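You operate a simulated robot arm through the tools that you are given. There is no shell and no other tool. Be economical: measure what you need, move in short steps, check, and stop when the job is done.

Carry out the task below with a simulated robot arm. There is one attempt and no reset: what you move stays moved.

JOB
Put one of the wide tins from the window end of the wooden unit on the draining board. Put the green-capped jar on the window end of the wooden unit away on the top of the narrow steel rack. Take the black-capped jar and put it on the bench beside the fridge. Put the steel block on the top of the grey cupboard. Switch the dolly brake lever off. Put the square plate on the top of the grey cupboard away on the press end of the blue table. Fetch the cream canister marked "sand" from the top of the grey cupboard and set it on top of the grey round trivet. Take the rubber block and leave it on top of the square trivet. Do these in any order. Set down upright: green-capped jar, black-capped jar, cream canister. The dolly brake lever goes to its stop.

The check looks at the end state, three seconds after you hand in, the way a careful person would. Anything else that was tipped, shoved, dropped, spilled or broken makes it a failure.

ROBOT AND FRAMES
A 7-joint arm with a vacuum gripper on a trunk, on a base that drives. Base frame: it is fixed to the floor where the robot stands at the start and does not move with it; the origin is under the middle of the robot, x ahead of it, y to its left, z up; the surface under the hand at the start is at about z = 0.88. Lengths are in m, angles in degrees, forces in N, time in s.
Its first joint turns from -149.0 to 149.0 degrees. Places, roughly: bench beside the fridge [2.2, -0.1, 0.7]; black-capped jar [0.75, -0.5, 1]; cream canister [-1.25, -4.75, 0.75]; dolly brake lever [-0.2, -5.2, 0.1]; draining board [-1.2, -0.4, 0.8]; green-capped jar [0.5, -0.5, 1]; press end of the blue table (38x19 cm) [-1.18, -3.64, 0.8]; round trivet (11x14x5 cm) [-1.3, -4.9, 0.8]; rubber block (11x7x3 cm) [-1.3, -4.5, 0.8]; square plate (9x9x4 cm) [-1.3, -5.3, 0.8]; square trivet (11x14x5 cm) [2.5, -4.4, 0.7]; steel block (5x5x2 cm) [2.1, -3.5, 0.7]; top of the grey cupboard [-1.3, -4.8, 0.8]; top of the narrow steel rack (21x91 cm) [-0.24, 2.12, 0.7]; wide tin [0.75, -0.75, 1]. Payload 1.06 kg.
Tool frame: the origin (TCP) lies in the middle of the cups' lips, and z points out of the cups. The gripper has 1 cup of 0.024 m across, covering 0.024 by 0.024 m (tool x, y); the bellows give 0.008 m. With the vacuum on, a cup seals on a smooth face that it is pressed against (1 to 4 N); it does not hold porous or soft things. The pull reaches 23 N.
Orientation is that of the tool frame in the base frame, as [roll, pitch, yaw] about the fixed x, y, z axes, in that order (R = Rz(yaw) Ry(pitch) Rx(roll)). With the cups facing straight down, the tool's x points along the base's -x, its y along +y and its z along -z.

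CONTROLS
- The arm moves only by the tool play_rows. Its argument "motion" is a list that holds one entry, the list of rows, each a list of 7 numbers: the shift along the tool's x, y, z in m, then the turn, a rotation vector about the tool's x, y, z in degrees, then the vacuum: 1 switches it on, -1 off. In form: [[[tx, ty, tz, ax, ay, az, vac], ...]]. A call has 1 to 8 rows; each row is the pose to reach, as a shift and turn from the pose commanded when the call began, along the tool's axes at that moment. Rows are played at 5 a second. More than 0.05 m and 8.6 degrees between two rows, or a gripper value outside its range, and nothing of the call is played. Where a pose cannot be reached the arm comes as near as it can. A force on the tool above 40 N (or 10 N above the force at the start of the call, whichever is more), or a blocked arm, ends the call early, and 0.2 s more pass. The pull builds up within a second once a cup has sealed. Time passes only in rows, and 0.2 s behind the last, so rows that repeat a pose give it time. The reply holds the time, the measured pose of the TCP, the force on the tool along the base axes and the pull of the vacuum, in the units named above and with some noise, with the torque about the TCP (base axes, N m) and any sound that the robot's microphone picked up.
- Cameras (640 x 400 px; columns grow to the right, rows downward): "scene" is now at [-0.0376, 0.0911, 1.5831]; the picture's right is [-1.00, -0.08, 0.00], its down [-0.05, 0.71, -0.70] and it looks along [0.05, -0.70, -0.72] (base axes); focal length 214 px, centre (320, 200). "wrist" rides on the gripper at [0.078, 0.019, -0.096] in the tool frame; the picture's right is [-0.24, 0.97, 0.00], its down [-0.71, -0.17, -0.69] and it looks along [-0.67, -0.16, 0.73] (tool axes); focal length 243 px, centre (320, 200). There is no depth. A picture from a camera that has moved, and an enlarged one, comes with that camera's place and axes in the base frame and with its lens.
- camera(camera): a new picture of that camera. No time passes.
- raise_lower(by): slides the trunk up (or, below 0, down) by that many m; the arm and the scene camera ride with it, the base frame stays. It gives what a move gives, with no picture.
- base_move(legs): drives the robot by 1 to 6 legs, each [ahead, turn to the left] in m and degrees, along the robot's own axes; the way and the turn of a leg run together, so that a leg with both is an arc; at most 1.5 m and 180 degrees a leg. The arm and the cameras ride along, it lands a little off, and it stops where it bumps. It gives what a move gives.
- turn_head(pan, tilt): turns the head with the scene camera to pan (to the left, within 155 degrees either way) and tilt (down, from -29 to 69), counted from straight ahead of the robot. It gives what a move gives.
- zoom(camera, box): a new picture of the part [left, top, right, bottom] of that camera's present view, enlarged. No time passes.
- hand_in(): hands the job in; it is judged then, once.

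Go step by step. Nothing tells you exact positions but the pictures and the camera data: compare them with the known pose of the tool, close in by small moves and look again before you grip or let go. The budget is 217 turns and 202 pictures, counting those below and the enlarged ones. Unless the task says otherwise, let go and move clear before handing in, and close with one line.

The tools are called as a command line: name --argument value ..., lists and objects as JSON in quotes. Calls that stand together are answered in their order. play_rows: Moves the arm, as the interface text tells. Its arguments: {"type":"object","properties":{"motion":{"type":"array"}},"required":["motion"]} The other tools are called the same way: raise_lower (by) slides the trunk up or down; base_move (legs) drives the base; turn_head (pan, tilt) turns the head that bears the scene camera; camera (camera) takes a picture; zoom (camera, box) takes an enlarged picture of a part of a camera's view; hand_in () hands the job in.

At the start:

```text
t: 0.0
ee_pos: [0.5374, -0.5704, 1.1352]
tool_rot: [180.0, 0.1, 180.0]
force: [-1.2, -0.7, -1.0]
moment: [0.0, 0.0, 0.06]
pull: 0.1
trunk travel left (down, up): [-0.65, 0.06]
robot x, y, heading: [-0.0004, 0.0006, 0.0]
head pan, tilt: [-85.7, 45.8]
```

scene: 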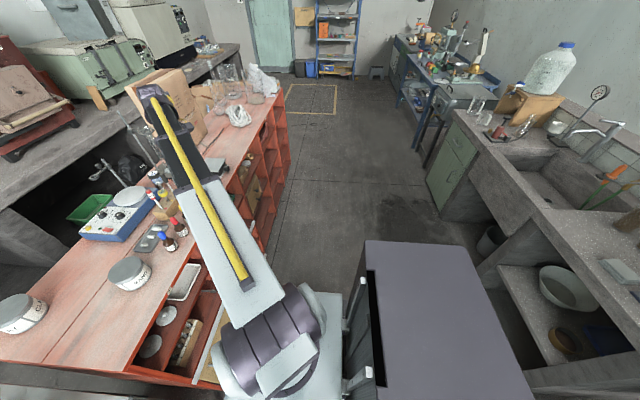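
wrist: 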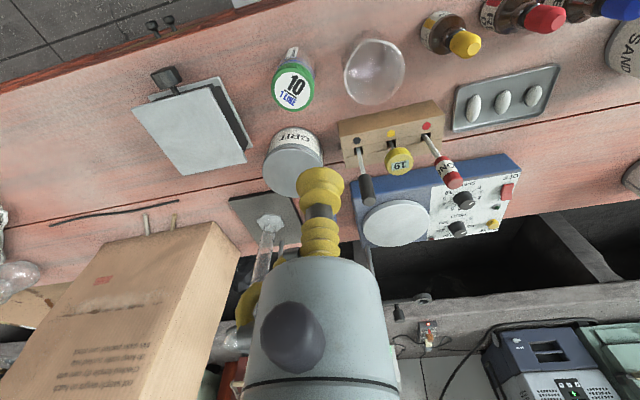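

I see the wooden unit under the arm, with jars, a tin and bottles on it. I'll look closer at both views to pin the items down.

zoom --camera "scene" --box '[0, 150, 240, 350]'

zoom --camera "wrist" --box '[120, 0, 440, 260]'

turn_head --pan -30 --tilt 40

camera --camera "scene"

```text
2.00 times, centred on (120, 250) of scene
camera zoom: at [-0.0376, 0.0911, 1.5831], right [-1.0, -0.08, 0.0], down [-0.05, 0.71, -0.7], along [0.05, -0.7, -0.72], focal length 429 px, centre (720, 100)
```

zoom: 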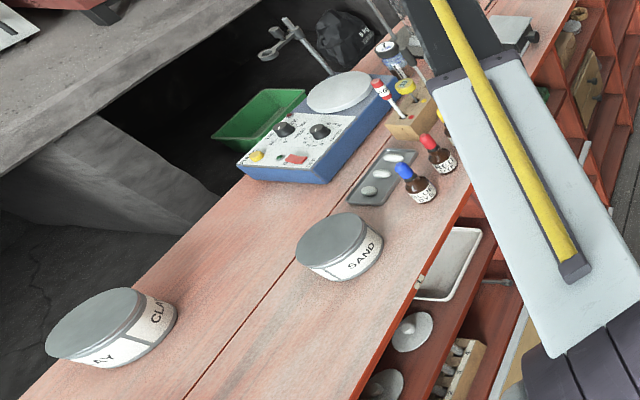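

```text
1.54 times, centred on (280, 130) of wrist
camera zoom: at [0.4584, -0.5516, 1.2305], right [0.24, 0.97, 0.0], down [0.71, -0.17, 0.69], along [0.67, -0.16, -0.73], focal length 373 px, centre (382, 308)
```

zoom: 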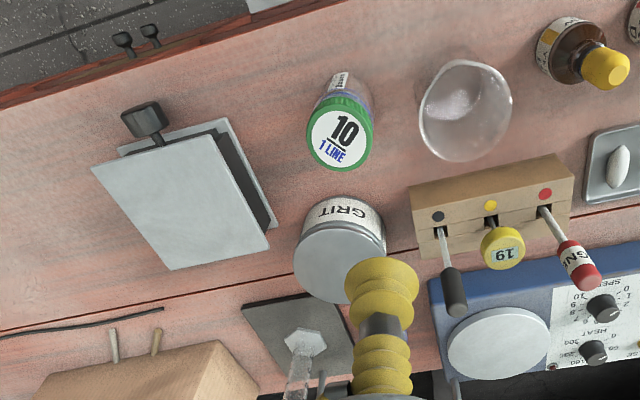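

```text
t: 1.2
ee_pos: [0.5372, -0.5692, 1.1348]
tool_rot: [179.9, 0.0, -180.0]
force: [-0.9, -0.4, -0.6]
moment: [0.02, 0.03, -0.02]
pull: 0.0
trunk travel left (down, up): [-0.65, 0.06]
robot x, y, heading: [-0.0011, -0.003, -0.2]
head pan, tilt: [-30.0, 40.0]
```

```text
197 pictures are left
camera scene: at [0.0299, 0.129, 1.5914], right [-0.5, -0.87, 0.0], down [-0.56, 0.32, -0.77], along [0.66, -0.38, -0.64], focal length 214 px, centre (320, 200)
```

scene: 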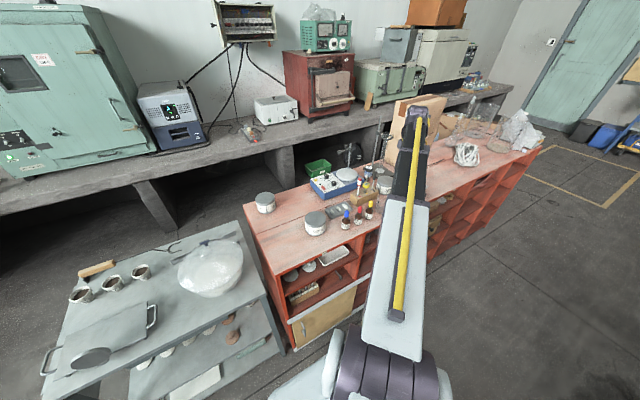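

Three labelled tins (CLAY, SAND, GRIT) stand on the unit, along with a green-capped jar; the black-capped jar is partly hidden. I'll sweep the head to learn the room.

turn_head --pan 35 --tilt 30

camera --camera "scene"

turn_head --pan 110 --tilt 30

camera --camera "scene"

turn_head --pan -145 --tilt 35

camera --camera "scene"

turn_head --pan -90 --tilt 20

camera --camera "scene"

```text
t: 2.6
ee_pos: [0.5362, -0.5701, 1.1347]
tool_rot: [-180.0, 0.0, -180.0]
force: [-0.4, 0.2, -0.6]
moment: [-0.06, 0.02, 0.05]
pull: 0.1
trunk travel left (down, up): [-0.65, 0.06]
robot x, y, heading: [-0.0004, 0.0003, -0.1]
head pan, tilt: [35.0, 30.0]
```

```text
196 pictures are left
camera scene: at [0.0304, 0.2234, 1.6068], right [0.57, -0.82, 0.0], down [-0.41, -0.29, -0.87], along [0.71, 0.5, -0.5], focal length 214 px, centre (320, 200)
```

scene: 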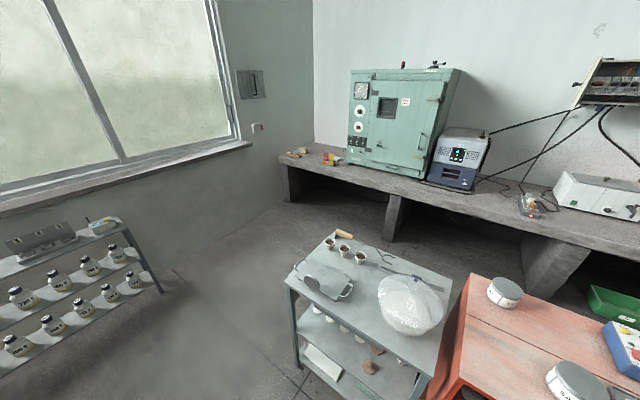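

```text
t: 4.1
ee_pos: [0.5369, -0.5687, 1.135]
tool_rot: [180.0, 0.0, -179.9]
force: [0.5, -0.2, 0.0]
moment: [-0.01, 0.02, 0.0]
pull: 0.1
trunk travel left (down, up): [-0.65, 0.06]
robot x, y, heading: [0.0029, 0.0014, -0.0]
head pan, tilt: [110.0, 30.0]
```

```text
195 pictures are left
camera scene: at [-0.0746, 0.2566, 1.6068], right [0.94, 0.34, 0.0], down [0.17, -0.47, -0.87], along [-0.3, 0.81, -0.5], focal length 214 px, centre (320, 200)
```

scene: 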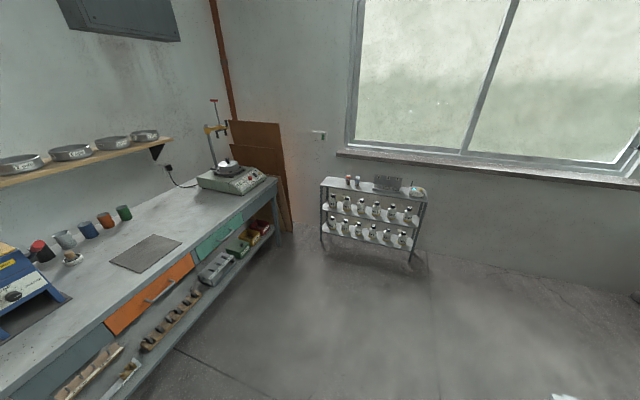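

```text
t: 7.7
ee_pos: [0.5371, -0.5697, 1.1343]
tool_rot: [180.0, 0.0, -179.9]
force: [-0.6, 0.1, 0.3]
moment: [-0.01, 0.01, 0.0]
pull: 0.0
trunk travel left (down, up): [-0.65, 0.06]
robot x, y, heading: [0.0031, 0.0026, -0.1]
head pan, tilt: [-145.0, 35.0]
```

```text
194 pictures are left
camera scene: at [-0.1158, 0.1211, 1.599], right [-0.57, 0.82, 0.0], down [0.47, 0.33, -0.82], along [-0.67, -0.47, -0.57], focal length 214 px, centre (320, 200)
```

scene: 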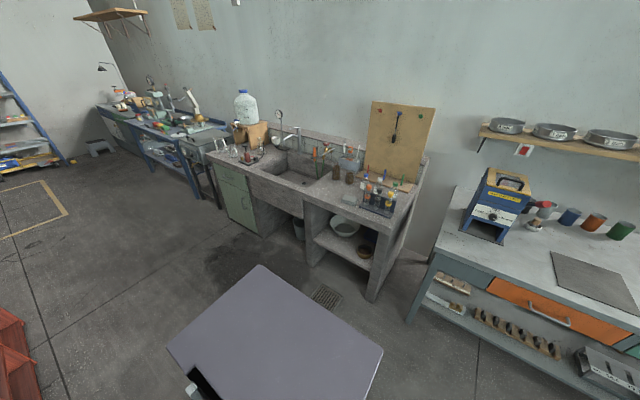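

```text
t: 8.9
ee_pos: [0.5363, -0.5699, 1.1343]
tool_rot: [179.9, 0.0, -180.0]
force: [-0.3, 0.3, 0.5]
moment: [0.0, -0.04, 0.0]
pull: 0.1
trunk travel left (down, up): [-0.65, 0.06]
robot x, y, heading: [0.0025, 0.0008, 0.1]
head pan, tilt: [-90.0, 20.0]
```

```text
193 pictures are left
camera scene: at [-0.0438, 0.0785, 1.6228], right [-1.0, 0.0, 0.0], down [0.0, 0.34, -0.94], along [0.0, -0.94, -0.34], focal length 214 px, centre (320, 200)
```

scene: 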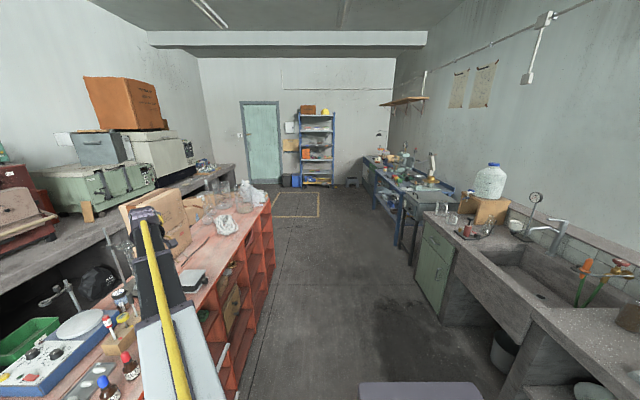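

The window is on the +y side, so the near end of the wooden unit is the window end. I'll move the hand back and up so the wrist view shows the jars clear of the cup.

play_rows --motion '[[[0.03, 0.03, -0.02, 0, 0, 0, -1], [0.06, 0.06, -0.04, 0, 0, 0, -1], [0.08, 0.09, -0.06, 0, 0, 0, -1], [0.08, 0.12, -0.08, 0, 0, 0, -1], [0.08, 0.15, -0.08, 0, 0, 0, -1]]]'

camera --camera "wrist"

turn_head --pan -55 --tilt 45

camera --camera "scene"

```text
t: 10.1
ee_pos: [0.4556, -0.4188, 1.2159]
tool_rot: [-179.9, -0.1, 180.0]
force: [-0.8, 0.1, -0.2]
moment: [-0.02, -0.04, 0.03]
pull: 0.0
trunk travel left (down, up): [-0.65, 0.06]
robot x, y, heading: [0.0008, -0.0014, 0.0]
head pan, tilt: [-90.0, 20.0]
```

```text
192 pictures are left
camera wrist: at [0.378, -0.4005, 1.3109], right [0.23, 0.97, 0.0], down [0.71, -0.17, 0.68], along [0.67, -0.16, -0.73], focal length 243 px, centre (320, 200)
```

wrist: 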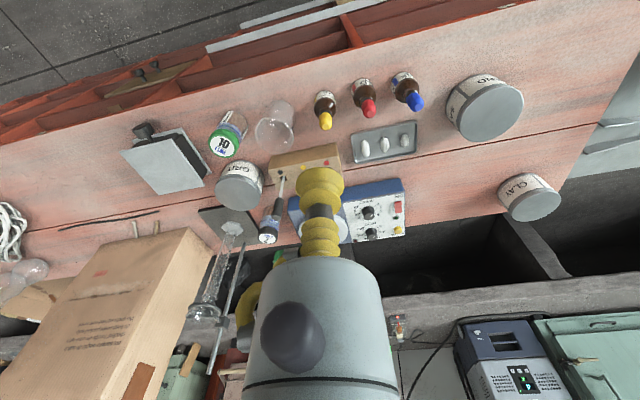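

```text
t: 11.1
ee_pos: [0.4581, -0.4207, 1.2159]
tool_rot: [-180.0, -0.1, 180.0]
force: [-0.3, 0.4, 0.5]
moment: [-0.04, -0.04, 0.0]
pull: 0.1
trunk travel left (down, up): [-0.65, 0.06]
robot x, y, heading: [0.0012, 0.003, -0.4]
head pan, tilt: [-55.0, 45.0]
```

```text
191 pictures are left
camera scene: at [0.0029, 0.105, 1.5842], right [-0.82, -0.57, 0.0], down [-0.4, 0.58, -0.71], along [0.41, -0.58, -0.71], focal length 214 px, centre (320, 200)
```

scene: 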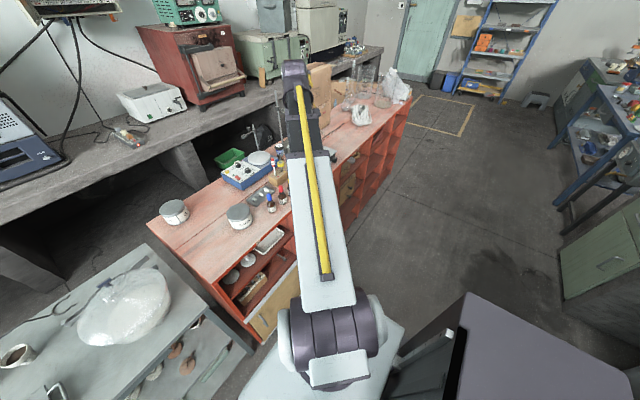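

I see SAND and CLAY tins on the right, GRIT by the green jar, and something dark-capped by the stirrer. I'll enlarge.

zoom --camera "wrist" --box '[180, 80, 340, 260]'

zoom --camera "wrist" --box '[420, 50, 600, 240]'

zoom --camera "scene" --box '[140, 120, 300, 240]'

```text
2.22 times, centred on (260, 170) of wrist
camera zoom: at [0.3782, -0.4015, 1.3106], right [0.24, 0.97, 0.0], down [0.71, -0.17, 0.69], along [0.67, -0.16, -0.73], focal length 539 px, centre (453, 267)
```

zoom: 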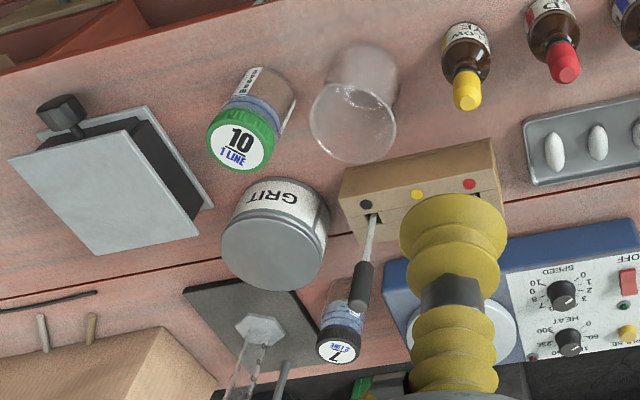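

```text
2.11 times, centred on (510, 145) of wrist
camera zoom: at [0.3782, -0.4015, 1.3106], right [0.24, 0.97, 0.0], down [0.71, -0.17, 0.69], along [0.67, -0.16, -0.73], focal length 511 px, centre (-80, 316)
```

zoom: 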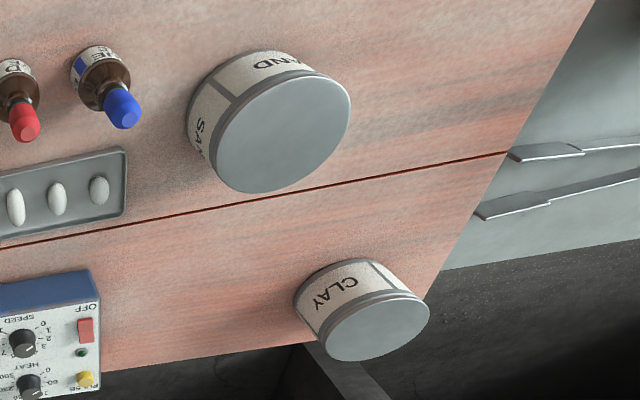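

```text
3.33 times, centred on (220, 180) of scene
camera zoom: at [0.0029, 0.105, 1.5842], right [-0.82, -0.57, 0.0], down [-0.4, 0.58, -0.71], along [0.41, -0.58, -0.71], focal length 715 px, centre (653, 267)
```

zoom: 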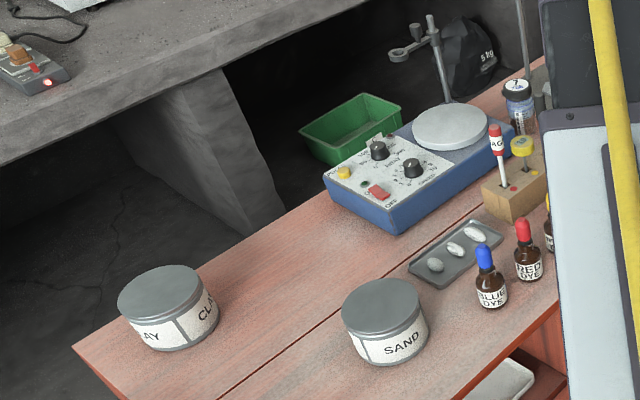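

The tins look alike; GRIT lid is at about (0.65, −0.635, 0.95), the green jar at (0.55, −0.61), and the black cap ("7") lies behind the blue stirrer. I'll go above the GRIT tin first.

play_rows --motion '[[[-0.024, -0.027, 0.0, 0, 0, 0, -1], [-0.048, -0.054, 0.01, 0, 0, 0, -1], [-0.072, -0.081, 0.02, 0, 0, 0, -1], [-0.096, -0.108, 0.04, 0, 0, 0, -1], [-0.12, -0.135, 0.06, 0, 0, 0, -1], [-0.144, -0.161, 0.08, 0, 0, 0, -1], [-0.168, -0.188, 0.1, 0, 0, 0, -1], [-0.192, -0.215, 0.12, 0, 0, 0, -1]]]'

camera --camera "wrist"

```text
t: 12.9
ee_pos: [0.6496, -0.6333, 1.095]
tool_rot: [180.0, 0.0, 179.9]
force: [0.3, -0.4, 0.2]
moment: [0.0, -0.02, -0.02]
pull: 0.1
trunk travel left (down, up): [-0.65, 0.06]
robot x, y, heading: [0.0008, -0.001, -0.2]
head pan, tilt: [-55.0, 45.0]
```

```text
187 pictures are left
camera wrist: at [0.5713, -0.6154, 1.1903], right [0.24, 0.97, 0.0], down [0.71, -0.17, 0.69], along [0.67, -0.16, -0.73], focal length 243 px, centre (320, 200)
```

wrist: 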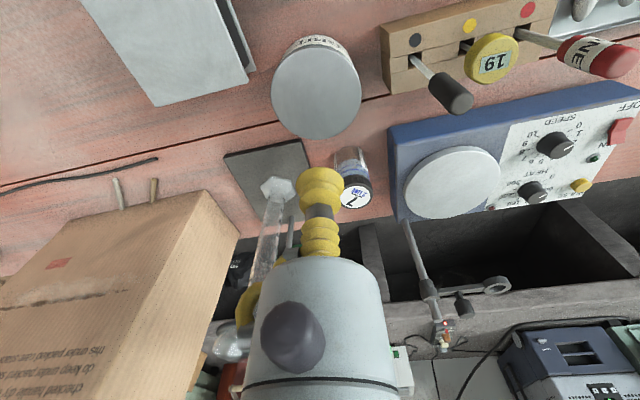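

The hand is over the lid. I'll come down to just above it and look.

play_rows --motion '[[[0, -0.004, 0.04, 0, 0, 0, -1], [0, -0.004, 0.08, 0, 0, 0, -1], [0, -0.004, 0.11, 0, 0, 0, -1], [0, -0.004, 0.12, 0, 0, 0, -1]]]'

camera --camera "wrist"

```text
t: 13.9
ee_pos: [0.6482, -0.6389, 0.9739]
tool_rot: [180.0, 0.0, -180.0]
force: [-0.6, 0.5, -0.9]
moment: [0.04, -0.04, 0.01]
pull: 0.1
trunk travel left (down, up): [-0.65, 0.06]
robot x, y, heading: [-0.0041, -0.0006, -0.0]
head pan, tilt: [-55.0, 45.0]
```

```text
186 pictures are left
camera wrist: at [0.5701, -0.6209, 1.07], right [0.24, 0.97, 0.0], down [0.71, -0.17, 0.68], along [0.67, -0.16, -0.73], focal length 243 px, centre (320, 200)
```

wrist: 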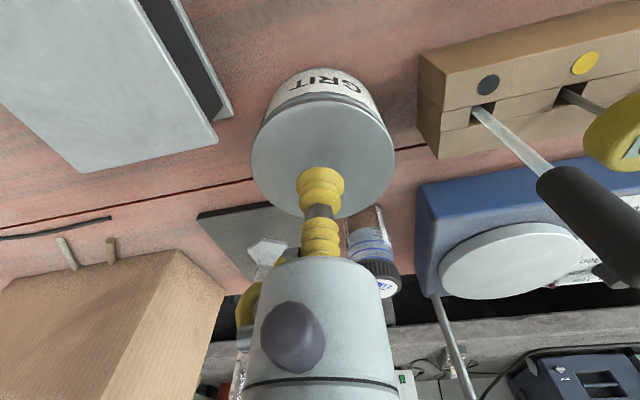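

The cup sits over the middle of the lid. Now down with the vacuum on, in small steps.

play_rows --motion '[[[0, 0, 0.008, 0, 0, 0, 1], [0, 0, 0.014, 0, 0, 0, 1], [0, 0, 0.018, 0, 0, 0, 1], [0, 0, 0.021, 0, 0, 0, 1], [0, 0, 0.024, 0, 0, 0, 1], [0, 0, 0.024, 0, 0, 0, 1], [0, 0, 0.024, 0, 0, 0, 1]]]'

```text
t: 15.5
ee_pos: [0.649, -0.6389, 0.9523]
tool_rot: [-180.0, -0.1, -180.0]
force: [0.5, 0.5, -3.3]
moment: [0.02, 0.07, 0.02]
pull: 22.7
trunk travel left (down, up): [-0.65, 0.06]
robot x, y, heading: [-0.0004, -0.0012, 0.0]
head pan, tilt: [-55.0, 45.0]
```

Sealed at 22.7 N. I'll lift straight up and check the load.

play_rows --motion '[[[0, 0, -0.02, 0, 0, 0, 1], [0, 0, -0.05, 0, 0, 0, 1], [0, 0, -0.09, 0, 0, 0, 1], [0, 0, -0.13, 0, 0, 0, 1], [0, 0, -0.17, 0, 0, 0, 1], [0, 0, -0.17, 0, 0, 0, 1]]]'

camera --camera "wrist"

```text
t: 16.9
ee_pos: [0.6503, -0.6386, 1.1197]
tool_rot: [179.9, 0.0, 180.0]
force: [0.2, -0.4, -4.1]
moment: [0.02, 0.06, 0.0]
pull: 22.9
trunk travel left (down, up): [-0.65, 0.06]
robot x, y, heading: [-0.0001, -0.0016, 0.1]
head pan, tilt: [-55.0, 45.0]
```

```text
185 pictures are left
camera wrist: at [0.5728, -0.6208, 1.2159], right [0.24, 0.97, 0.0], down [0.71, -0.17, 0.68], along [0.67, -0.16, -0.73], focal length 243 px, centre (320, 200)
```

wrist: 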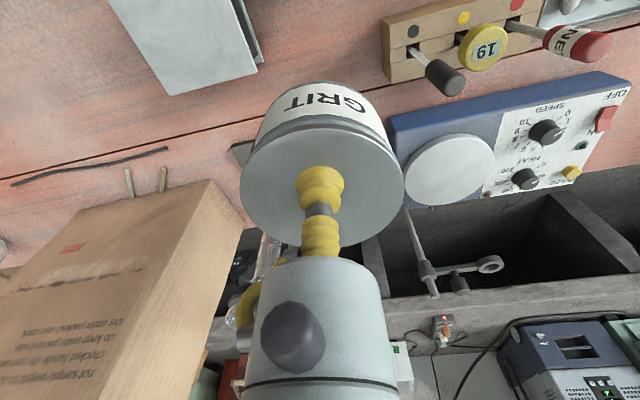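

The tin hangs straight with about 4 N load. Now I'll look at the draining board.

turn_head --pan -150 --tilt 30

zoom --camera "scene" --box '[120, 60, 480, 300]'

```text
t: 18.6
ee_pos: [0.6498, -0.639, 1.1197]
tool_rot: [-180.0, -0.1, 180.0]
force: [0.3, -0.3, -4.7]
moment: [0.02, 0.08, 0.02]
pull: 23.3
trunk travel left (down, up): [-0.65, 0.06]
robot x, y, heading: [-0.0002, 0.0022, 0.0]
head pan, tilt: [-150.0, 30.0]
```

```text
1.67 times, centred on (300, 180) of scene
camera zoom: at [-0.1217, 0.1261, 1.6068], right [-0.5, 0.87, 0.0], down [0.43, 0.25, -0.87], along [-0.75, -0.43, -0.5], focal length 358 px, centre (353, 233)
```

zoom: 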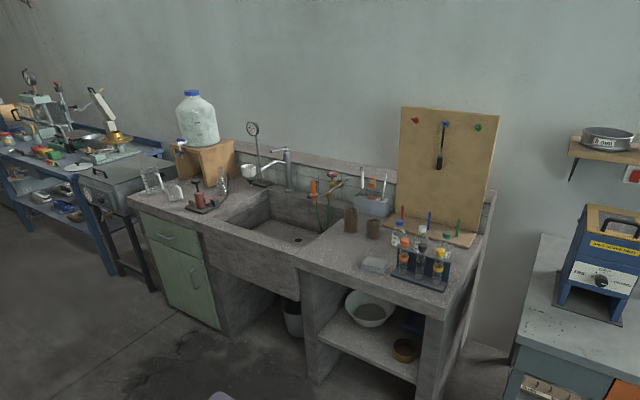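

The free part of the draining board is about (−1.13, −0.50). I'll lift and retract the tin toward the robot, then turn and drive there.

play_rows --motion '[[[0, 0, -0.04, 0, 0, 0, 1], [0, 0, -0.08, 0, 0, 0, 1], [0.03, 0.03, -0.09, 0, 0, 0, 1], [0.06, 0.06, -0.09, 0, 0, 0, 1], [0.09, 0.09, -0.09, 0, 0, 0, 1], [0.12, 0.12, -0.09, 0, 0, 0, 1], [0.15, 0.15, -0.09, 0, 0, 0, 1], [0.18, 0.18, -0.09, 0, 0, 0, 1]]]'

base_move --legs '[[0, -143]]'

turn_head --pan 0 --tilt 35

camera --camera "scene"

```text
t: 20.4
ee_pos: [0.4672, -0.4577, 1.2111]
tool_rot: [180.0, 0.0, 179.9]
force: [0.2, 0.5, -3.5]
moment: [0.02, 0.06, -0.03]
pull: 22.8
trunk travel left (down, up): [-0.65, 0.06]
robot x, y, heading: [-0.0032, -0.0032, 0.2]
head pan, tilt: [-150.0, 30.0]
```

```text
t: 26.7
ee_pos: [-0.6512, 0.0802, 1.2106]
tool_rot: [179.9, 0.0, 37.4]
force: [1.2, 0.4, -4.6]
moment: [-0.01, -0.03, -0.02]
pull: 22.9
trunk travel left (down, up): [-0.65, 0.06]
robot x, y, heading: [0.0006, -0.0003, -142.6]
head pan, tilt: [-150.0, 30.0]
```

```text
t: 29.0
ee_pos: [-0.6515, 0.0797, 1.2118]
tool_rot: [180.0, 0.1, 37.3]
force: [0.5, 0.1, -3.8]
moment: [0.01, -0.07, -0.01]
pull: 22.8
trunk travel left (down, up): [-0.65, 0.06]
robot x, y, heading: [-0.0027, 0.0025, -142.6]
head pan, tilt: [0.0, 35.0]
```

```text
183 pictures are left
camera scene: at [0.0699, -0.1595, 1.599], right [-0.61, 0.8, 0.0], down [0.46, 0.35, -0.82], along [-0.65, -0.5, -0.57], focal length 214 px, centre (320, 200)
```

scene: 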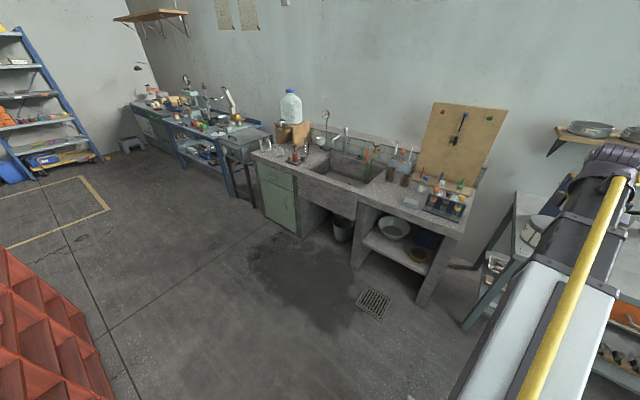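

The way to the sink is clear. I'll drive 0.5 m ahead and look down with the wrist camera.

base_move --legs '[[0.5, 0]]'

camera --camera "wrist"

turn_head --pan -10 --tilt 40

camera --camera "scene"

```text
t: 32.0
ee_pos: [-1.0488, -0.2207, 1.2109]
tool_rot: [-180.0, 0.0, 37.2]
force: [0.6, 0.1, -3.7]
moment: [0.04, -0.06, -0.02]
pull: 23.0
trunk travel left (down, up): [-0.65, 0.06]
robot x, y, heading: [-0.3985, -0.3049, -142.8]
head pan, tilt: [0.0, 35.0]
```

```text
182 pictures are left
camera wrist: at [-0.9752, -0.1889, 1.3074], right [0.4, -0.92, 0.0], down [-0.67, -0.29, 0.68], along [-0.63, -0.27, -0.73], focal length 243 px, centre (320, 200)
```

wrist: 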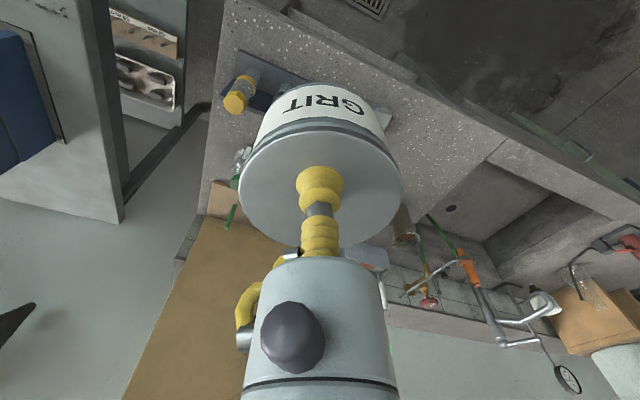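

```text
t: 32.7
ee_pos: [-1.0488, -0.2186, 1.2121]
tool_rot: [180.0, -0.1, 37.2]
force: [0.7, -0.5, -4.9]
moment: [0.0, -0.03, -0.02]
pull: 23.0
trunk travel left (down, up): [-0.65, 0.06]
robot x, y, heading: [-0.3985, -0.3033, -142.8]
head pan, tilt: [-10.0, 40.0]
```

```text
181 pictures are left
camera scene: at [-0.3342, -0.4483, 1.5914], right [-0.46, 0.89, 0.0], down [0.57, 0.29, -0.77], along [-0.68, -0.35, -0.64], focal length 214 px, centre (320, 200)
```

scene: 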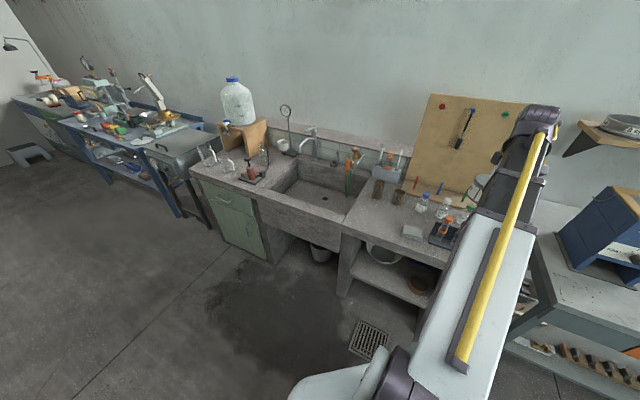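

The free patch sits between the sink edge (y≈−0.65) and the pale block (y≈−0.37). I'll move the tin over (−1.13, −0.51).

play_rows --motion '[[[-0.03, 0.023, 0, 0, 0, 0, 1], [-0.06, 0.046, 0, 0, 0, 0, 1], [-0.09, 0.068, 0, 0, 0, 0, 1], [-0.12, 0.091, 0, 0, 0, 0, 1], [-0.15, 0.114, 0, 0, 0, 0, 1], [-0.18, 0.137, 0, 0, 0, 0, 1], [-0.21, 0.159, 0, 0, 0, 0, 1], [-0.24, 0.182, 0, 0, 0, 0, 1]]]'

camera --camera "wrist"

zoom --camera "scene" --box '[240, 120, 480, 280]'

```text
t: 34.5
ee_pos: [-1.129, -0.5104, 1.2115]
tool_rot: [179.9, 0.0, 37.2]
force: [0.3, 0.7, -4.6]
moment: [0.02, -0.01, 0.0]
pull: 23.0
trunk travel left (down, up): [-0.65, 0.06]
robot x, y, heading: [-0.402, -0.3012, -142.7]
head pan, tilt: [-10.0, 40.0]
```

```text
180 pictures are left
camera wrist: at [-1.0552, -0.4786, 1.3073], right [0.4, -0.92, 0.0], down [-0.67, -0.29, 0.68], along [-0.63, -0.27, -0.73], focal length 243 px, centre (320, 200)
```

wrist: 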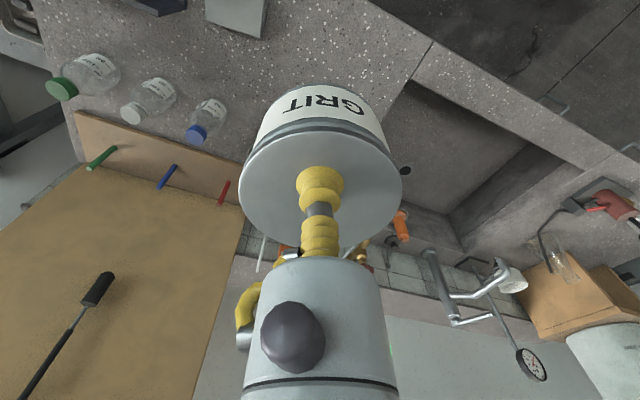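

```text
2.50 times, centred on (360, 200) of scene
camera zoom: at [-0.3343, -0.4487, 1.5914], right [-0.46, 0.89, 0.0], down [0.57, 0.29, -0.77], along [-0.68, -0.35, -0.64], focal length 536 px, centre (220, 200)
```

zoom: 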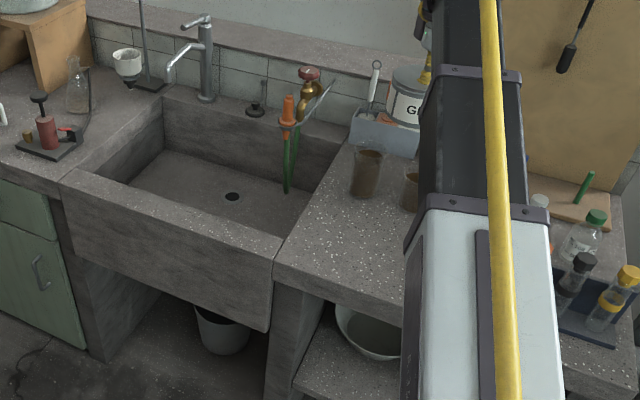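

The spot beneath is clear. Lowering to about 8 cm over, then checking.

play_rows --motion '[[[0, 0, 0.04, 0, 0, 0, 1], [0, 0, 0.08, 0, 0, 0, 1], [0, 0, 0.12, 0, 0, 0, 1], [0, 0, 0.16, 0, 0, 0, 1], [0, 0, 0.2, 0, 0, 0, 1], [0, 0, 0.24, 0, 0, 0, 1], [0, 0, 0.26, 0, 0, 0, 1]]]'

camera --camera "wrist"

```text
t: 36.1
ee_pos: [-1.1317, -0.5104, 0.9515]
tool_rot: [-179.9, 0.0, 37.1]
force: [-0.3, -0.1, -3.9]
moment: [-0.02, -0.04, -0.03]
pull: 23.0
trunk travel left (down, up): [-0.65, 0.06]
robot x, y, heading: [-0.3954, -0.3036, -142.4]
head pan, tilt: [-10.0, 40.0]
```

```text
178 pictures are left
camera wrist: at [-1.0575, -0.4789, 1.0472], right [0.4, -0.92, 0.0], down [-0.67, -0.29, 0.68], along [-0.63, -0.27, -0.73], focal length 243 px, centre (320, 200)
```

wrist: 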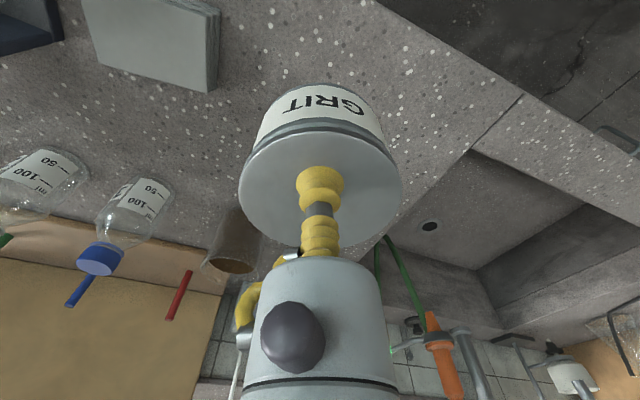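

Clear all round. Lowering further in small steps to feel the board.

play_rows --motion '[[[0, 0, 0.03, 0, 0, 0, 1], [0, 0, 0.05, 0, 0, 0, 1], [0, 0, 0.06, 0, 0, 0, 1], [0, 0, 0.065, 0, 0, 0, 1], [0, 0, 0.07, 0, 0, 0, 1], [0, 0, 0.074, 0, 0, 0, 1]]]'

```text
t: 37.5
ee_pos: [-1.1286, -0.5106, 0.8773]
tool_rot: [179.9, 0.0, 37.2]
force: [0.3, -0.3, -3.7]
moment: [0.03, -0.01, 0.04]
pull: 23.1
trunk travel left (down, up): [-0.65, 0.06]
robot x, y, heading: [-0.398, -0.304, -142.8]
head pan, tilt: [-10.0, 40.0]
```

play_rows --motion '[[[0, 0, 0.003, 0, 0, 0, 1], [0, 0, 0.006, 0, 0, 0, 1], [0, 0, 0.006, 0, 0, 0, 1]]]'

camera --camera "wrist"

```text
t: 38.3
ee_pos: [-1.1304, -0.5114, 0.872]
tool_rot: [180.0, 0.0, 37.2]
force: [-0.8, 0.0, -4.1]
moment: [0.02, -0.09, 0.0]
pull: 22.4
trunk travel left (down, up): [-0.65, 0.06]
robot x, y, heading: [-0.3953, -0.3021, -142.8]
head pan, tilt: [-10.0, 40.0]
```

```text
177 pictures are left
camera wrist: at [-1.0563, -0.4794, 0.9668], right [0.4, -0.92, 0.0], down [-0.67, -0.29, 0.68], along [-0.63, -0.27, -0.73], focal length 243 px, centre (320, 200)
```

wrist: 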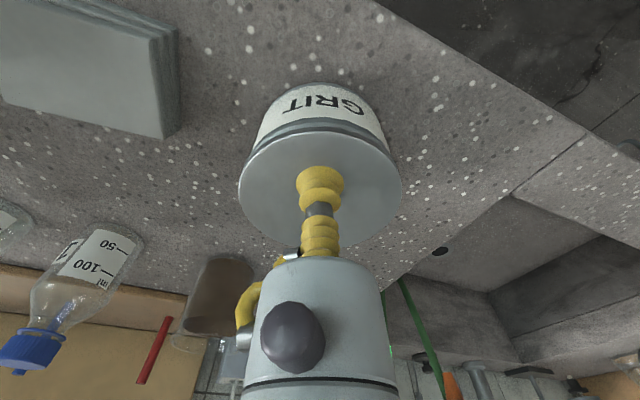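

Not yet touching. Continuing down a few mm at a time.

play_rows --motion '[[[0, 0, 0.003, 0, 0, 0, 1], [0, 0, 0.006, 0, 0, 0, 1], [0, 0, 0.009, 0, 0, 0, 1]]]'

```text
t: 39.1
ee_pos: [-1.1292, -0.5104, 0.8645]
tool_rot: [-179.9, 0.1, 37.1]
force: [-0.5, 1.1, 18.1]
moment: [-0.06, 0.05, 0.0]
pull: 23.2
trunk travel left (down, up): [-0.65, 0.06]
robot x, y, heading: [-0.4001, -0.3066, -143.0]
head pan, tilt: [-10.0, 40.0]
```

Contact. I'll ease up 2–3 mm, release, wait and rise.

play_rows --motion '[[[0, 0, -0.003, 0, 0, 0, 1], [0, 0, -0.003, 0, 0, 0, -1], [0, 0, -0.003, 0, 0, 0, -1], [0, 0, -0.003, 0, 0, 0, -1], [0, 0, -0.01, 0, 0, 0, -1], [0, 0, -0.04, 0, 0, 0, -1], [0, 0, -0.08, 0, 0, 0, -1], [0, 0, -0.12, 0, 0, 0, -1]]]'

camera --camera "wrist"

```text
t: 40.9
ee_pos: [-1.1297, -0.5109, 0.9855]
tool_rot: [-180.0, 0.0, 37.2]
force: [-0.2, 0.3, 0.0]
moment: [0.0, 0.01, -0.03]
pull: 0.1
trunk travel left (down, up): [-0.65, 0.06]
robot x, y, heading: [-0.3946, -0.3023, -142.8]
head pan, tilt: [-10.0, 40.0]
```

```text
176 pictures are left
camera wrist: at [-1.0569, -0.4793, 1.08], right [0.4, -0.92, 0.0], down [-0.67, -0.29, 0.68], along [-0.63, -0.27, -0.73], focal length 243 px, centre (320, 200)
```

wrist: 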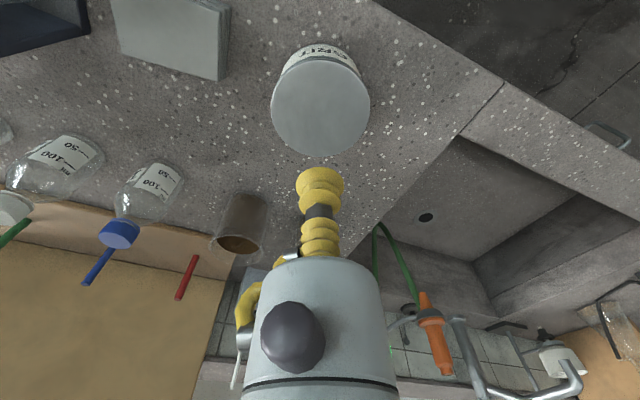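

The tin stands on the draining board. Next the green-capped jar: rise, retract, back away and turn to the unit.

play_rows --motion '[[[0, 0, -0.05, 0, 0, 0, -1], [0, 0, -0.1, 0, 0, 0, -1], [0.03, -0.023, -0.14, 0, 0, 0, -1], [0.06, -0.046, -0.17, 0, 0, 0, -1], [0.09, -0.069, -0.2, 0, 0, 0, -1], [0.12, -0.091, -0.225, 0, 0, 0, -1], [0.15, -0.114, -0.225, 0, 0, 0, -1], [0.18, -0.137, -0.225, 0, 0, 0, -1]]]'

base_move --legs '[[-0.5, 0], [0, 143]]'

camera --camera "wrist"

```text
refused: row 3 steps farther than a row can; nothing moved
```

```text
t: 49.7
ee_pos: [0.698, -0.2955, 0.984]
tool_rot: [-179.9, 0.0, 179.0]
force: [0.4, -0.3, -0.5]
moment: [-0.01, 0.03, 0.02]
pull: 0.0
trunk travel left (down, up): [-0.65, 0.06]
robot x, y, heading: [-0.0077, -0.0059, -0.7]
head pan, tilt: [-10.0, 40.0]
```

```text
175 pictures are left
camera wrist: at [0.6194, -0.2758, 1.0795], right [0.25, 0.97, 0.0], down [0.71, -0.18, 0.68], along [0.66, -0.17, -0.73], focal length 243 px, centre (320, 200)
```

wrist: 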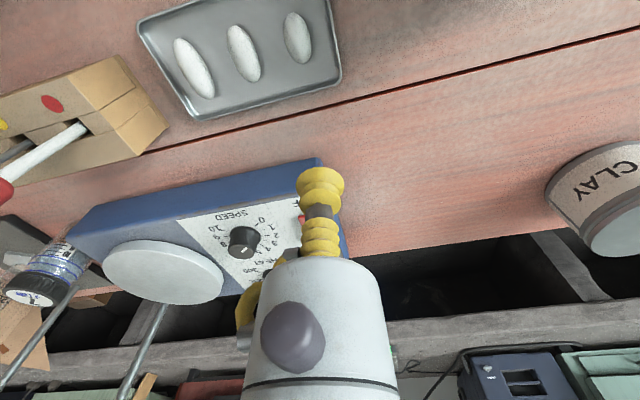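

The row call was refused, yet the base moved with the hand low; I must check that nothing was disturbed. Raising the arm and looking.

play_rows --motion '[[[0, 0, -0.05, 0, 0, 0, -1], [0, 0, -0.1, 0, 0, 0, -1], [0, 0, -0.15, 0, 0, 0, -1], [0, 0, -0.2, 0, 0, 0, -1], [0.03, 0, -0.24, 0, 0, 0, -1], [0.08, 0, -0.24, 0, 0, 0, -1], [0.12, -0.0, -0.24, 0, 0, 0, -1]]]'

camera --camera "wrist"

turn_head --pan -60 --tilt 45

camera --camera "scene"

turn_head --pan -145 --tilt 35

zoom --camera "scene" --box '[120, 60, 480, 300]'

```text
t: 51.3
ee_pos: [0.5789, -0.2903, 1.2231]
tool_rot: [-180.0, 0.3, 179.1]
force: [17.3, 7.7, -23.9]
moment: [-1.66, 0.25, -1.18]
pull: 0.1
trunk travel left (down, up): [-0.65, 0.06]
robot x, y, heading: [-0.0083, -0.0095, -0.9]
head pan, tilt: [-10.0, 40.0]
```

```text
174 pictures are left
camera wrist: at [0.5007, -0.2711, 1.3189], right [0.25, 0.97, 0.0], down [0.7, -0.18, 0.69], along [0.67, -0.17, -0.73], focal length 243 px, centre (320, 200)
```

wrist: 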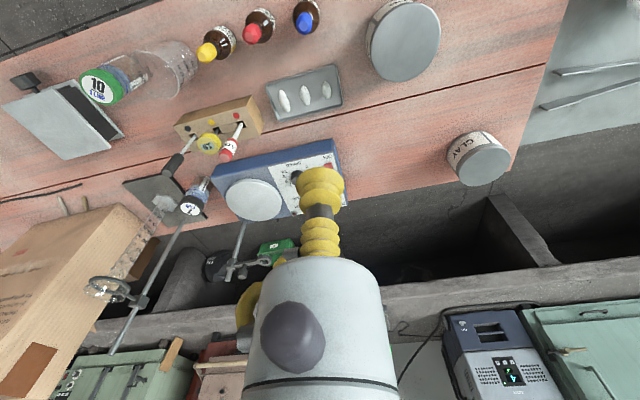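

```text
t: 52.4
ee_pos: [0.5803, -0.2904, 1.2232]
tool_rot: [-180.0, 0.1, 179.2]
force: [13.3, -7.7, -34.9]
moment: [-0.24, -1.24, 0.15]
pull: 0.1
trunk travel left (down, up): [-0.65, 0.06]
robot x, y, heading: [-0.0098, -0.0055, -1.1]
head pan, tilt: [-60.0, 45.0]
```

```text
173 pictures are left
camera scene: at [-0.0092, 0.0942, 1.5841], right [-0.87, -0.49, 0.0], down [-0.34, 0.62, -0.71], along [0.34, -0.62, -0.71], focal length 214 px, centre (320, 200)
```

scene: 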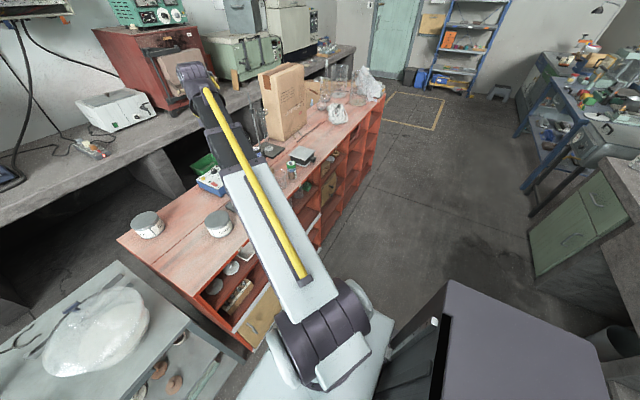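

```text
t: 54.0
ee_pos: [0.5794, -0.2907, 1.2232]
tool_rot: [-180.0, 0.1, 179.2]
force: [12.3, -8.1, -34.9]
moment: [-0.01, -1.26, 0.32]
pull: 0.1
trunk travel left (down, up): [-0.65, 0.06]
robot x, y, heading: [-0.0067, -0.0038, -0.8]
head pan, tilt: [-145.0, 35.0]
```

```text
1.67 times, centred on (300, 180) of scene
camera zoom: at [-0.1217, 0.1158, 1.599], right [-0.56, 0.83, 0.0], down [0.47, 0.32, -0.82], along [-0.68, -0.46, -0.57], focal length 358 px, centre (353, 233)
```

zoom: 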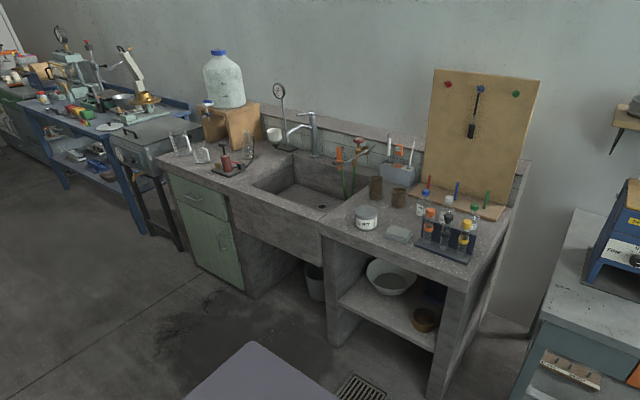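

The sink looks fine, but the tool reads about 35 N of force, so something is touching the gripper. I'll look closely before moving.

turn_head --pan -40 --tilt 40

camera --camera "scene"

zoom --camera "wrist" --box '[0, 0, 320, 200]'

zoom --camera "wrist" --box '[80, 150, 400, 350]'

```text
t: 55.9
ee_pos: [0.5806, -0.2911, 1.2231]
tool_rot: [-179.9, 0.1, 179.1]
force: [12.9, -6.9, -35.2]
moment: [-0.26, -1.19, 0.12]
pull: 0.1
trunk travel left (down, up): [-0.65, 0.06]
robot x, y, heading: [-0.007, -0.0073, -1.0]
head pan, tilt: [-40.0, 40.0]
```

```text
171 pictures are left
camera scene: at [0.0154, 0.1096, 1.5914], right [-0.66, -0.76, 0.0], down [-0.49, 0.42, -0.77], along [0.58, -0.5, -0.64], focal length 214 px, centre (320, 200)
```

scene: 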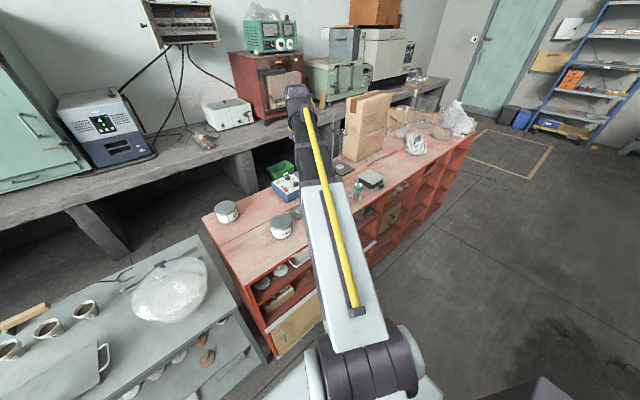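

```text
2.00 times, centred on (160, 100) of wrist
camera zoom: at [0.5017, -0.2714, 1.3188], right [0.25, 0.97, 0.0], down [0.7, -0.18, 0.69], along [0.66, -0.17, -0.73], focal length 485 px, centre (640, 400)
```

zoom: 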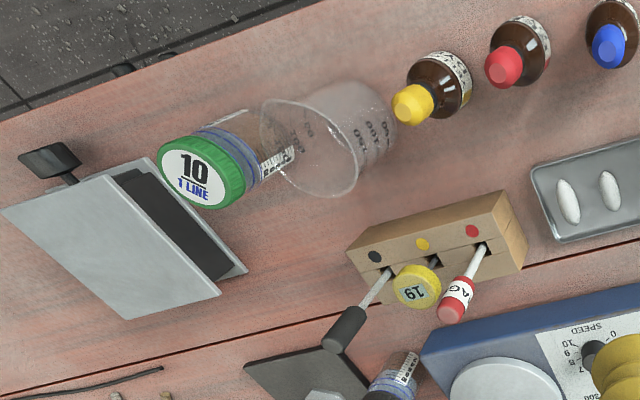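

```text
2.00 times, centred on (240, 250) of wrist
camera zoom: at [0.5017, -0.2714, 1.3188], right [0.25, 0.97, 0.0], down [0.7, -0.18, 0.69], along [0.66, -0.17, -0.73], focal length 485 px, centre (480, 100)
```

zoom: 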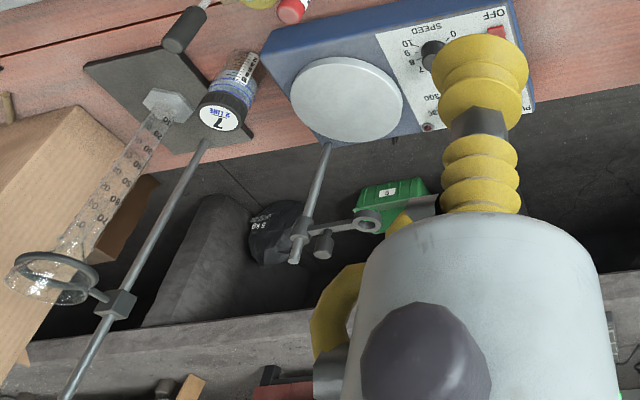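

Everything on the unit still stands upright. To find the contact, I'll make a small move back out along the last motion and watch the force.

play_rows --motion '[[[-0.02, 0, 0, 0, 0, 0, -1], [-0.04, 0, 0, 0, 0, 0, -1]]]'

```text
t: 56.5
ee_pos: [0.6188, -0.2916, 1.2242]
tool_rot: [-180.0, -0.1, 179.1]
force: [-0.5, -0.3, 0.9]
moment: [-0.01, 0.01, 0.0]
pull: 0.0
trunk travel left (down, up): [-0.65, 0.06]
robot x, y, heading: [-0.0081, -0.01, -0.8]
head pan, tilt: [-40.0, 40.0]
```

Cleared; the hand simply must not be folded closer than about 0.67 m at that angle. Now over the green-capped jar at about (0.545, −0.603).

play_rows --motion '[[[0.009, -0.039, 0.0, 0, 0, 0, -1], [0.017, -0.078, 0.0, 0, 0, 0, -1], [0.026, -0.118, 0.01, 0, 0, 0, -1], [0.035, -0.157, 0.02, 0, 0, 0, -1], [0.043, -0.196, 0.04, 0, 0, 0, -1], [0.052, -0.235, 0.06, 0, 0, 0, -1], [0.06, -0.274, 0.08, 0, 0, 0, -1], [0.069, -0.313, 0.1, 0, 0, 0, -1]]]'

camera --camera "wrist"

```text
t: 58.2
ee_pos: [0.5435, -0.6068, 1.1224]
tool_rot: [179.9, 0.0, 179.1]
force: [0.5, 0.3, 0.1]
moment: [0.02, 0.0, -0.03]
pull: 0.0
trunk travel left (down, up): [-0.65, 0.06]
robot x, y, heading: [-0.0086, -0.0081, -0.9]
head pan, tilt: [-40.0, 40.0]
```

```text
168 pictures are left
camera wrist: at [0.465, -0.5878, 1.2183], right [0.25, 0.97, 0.0], down [0.71, -0.18, 0.68], along [0.66, -0.17, -0.73], focal length 243 px, centre (320, 200)
```

wrist: 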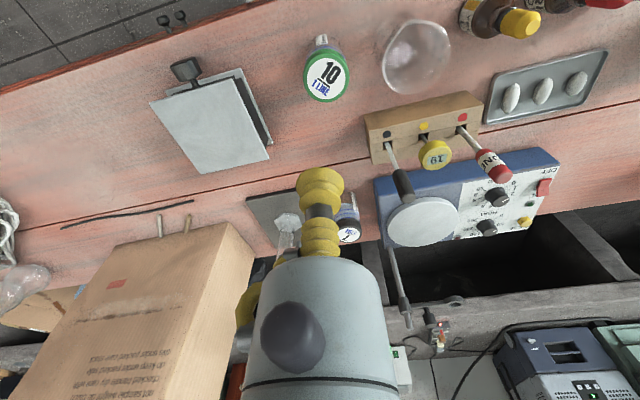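

Cap centre at about (0.542, −0.602). Coming down to just above and checking.

play_rows --motion '[[[0.001, 0.005, 0.04, 0, 0, 0, -1], [0.001, 0.005, 0.08, 0, 0, 0, -1], [0.001, 0.005, 0.115, 0, 0, 0, -1], [0.001, 0.005, 0.135, 0, 0, 0, -1]]]'

camera --camera "wrist"

```text
t: 59.2
ee_pos: [0.5416, -0.6025, 0.9867]
tool_rot: [-180.0, 0.0, 179.1]
force: [0.1, -0.4, -0.2]
moment: [0.01, -0.01, 0.03]
pull: 0.1
trunk travel left (down, up): [-0.65, 0.06]
robot x, y, heading: [-0.0079, -0.0033, -0.9]
head pan, tilt: [-40.0, 40.0]
```

```text
167 pictures are left
camera wrist: at [0.464, -0.5826, 1.0832], right [0.25, 0.97, 0.0], down [0.71, -0.18, 0.69], along [0.66, -0.17, -0.73], focal length 243 px, centre (320, 200)
```

wrist: 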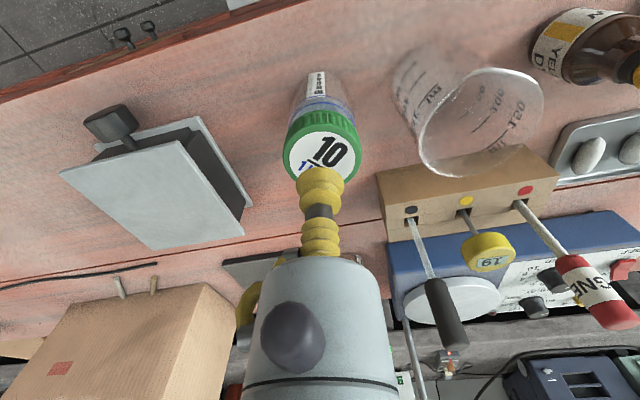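

Well aligned; cap top about z 0.963. Pressing down with the vacuum on.

play_rows --motion '[[[0, 0, 0.01, 0, 0, 0, 1], [0, 0, 0.017, 0, 0, 0, 1], [0, 0, 0.021, 0, 0, 0, 1], [0, 0, 0.024, 0, 0, 0, 1], [0, 0, 0.026, 0, 0, 0, 1], [0, 0, 0.026, 0, 0, 0, 1], [0, 0, 0.026, 0, 0, 0, 1]]]'

```text
t: 60.9
ee_pos: [0.5415, -0.6006, 0.9628]
tool_rot: [-179.9, 0.0, 179.1]
force: [3.7, -4.4, 17.0]
moment: [-0.01, -0.04, 0.0]
pull: 23.4
trunk travel left (down, up): [-0.65, 0.06]
robot x, y, heading: [-0.008, -0.0111, -0.8]
head pan, tilt: [-40.0, 40.0]
```

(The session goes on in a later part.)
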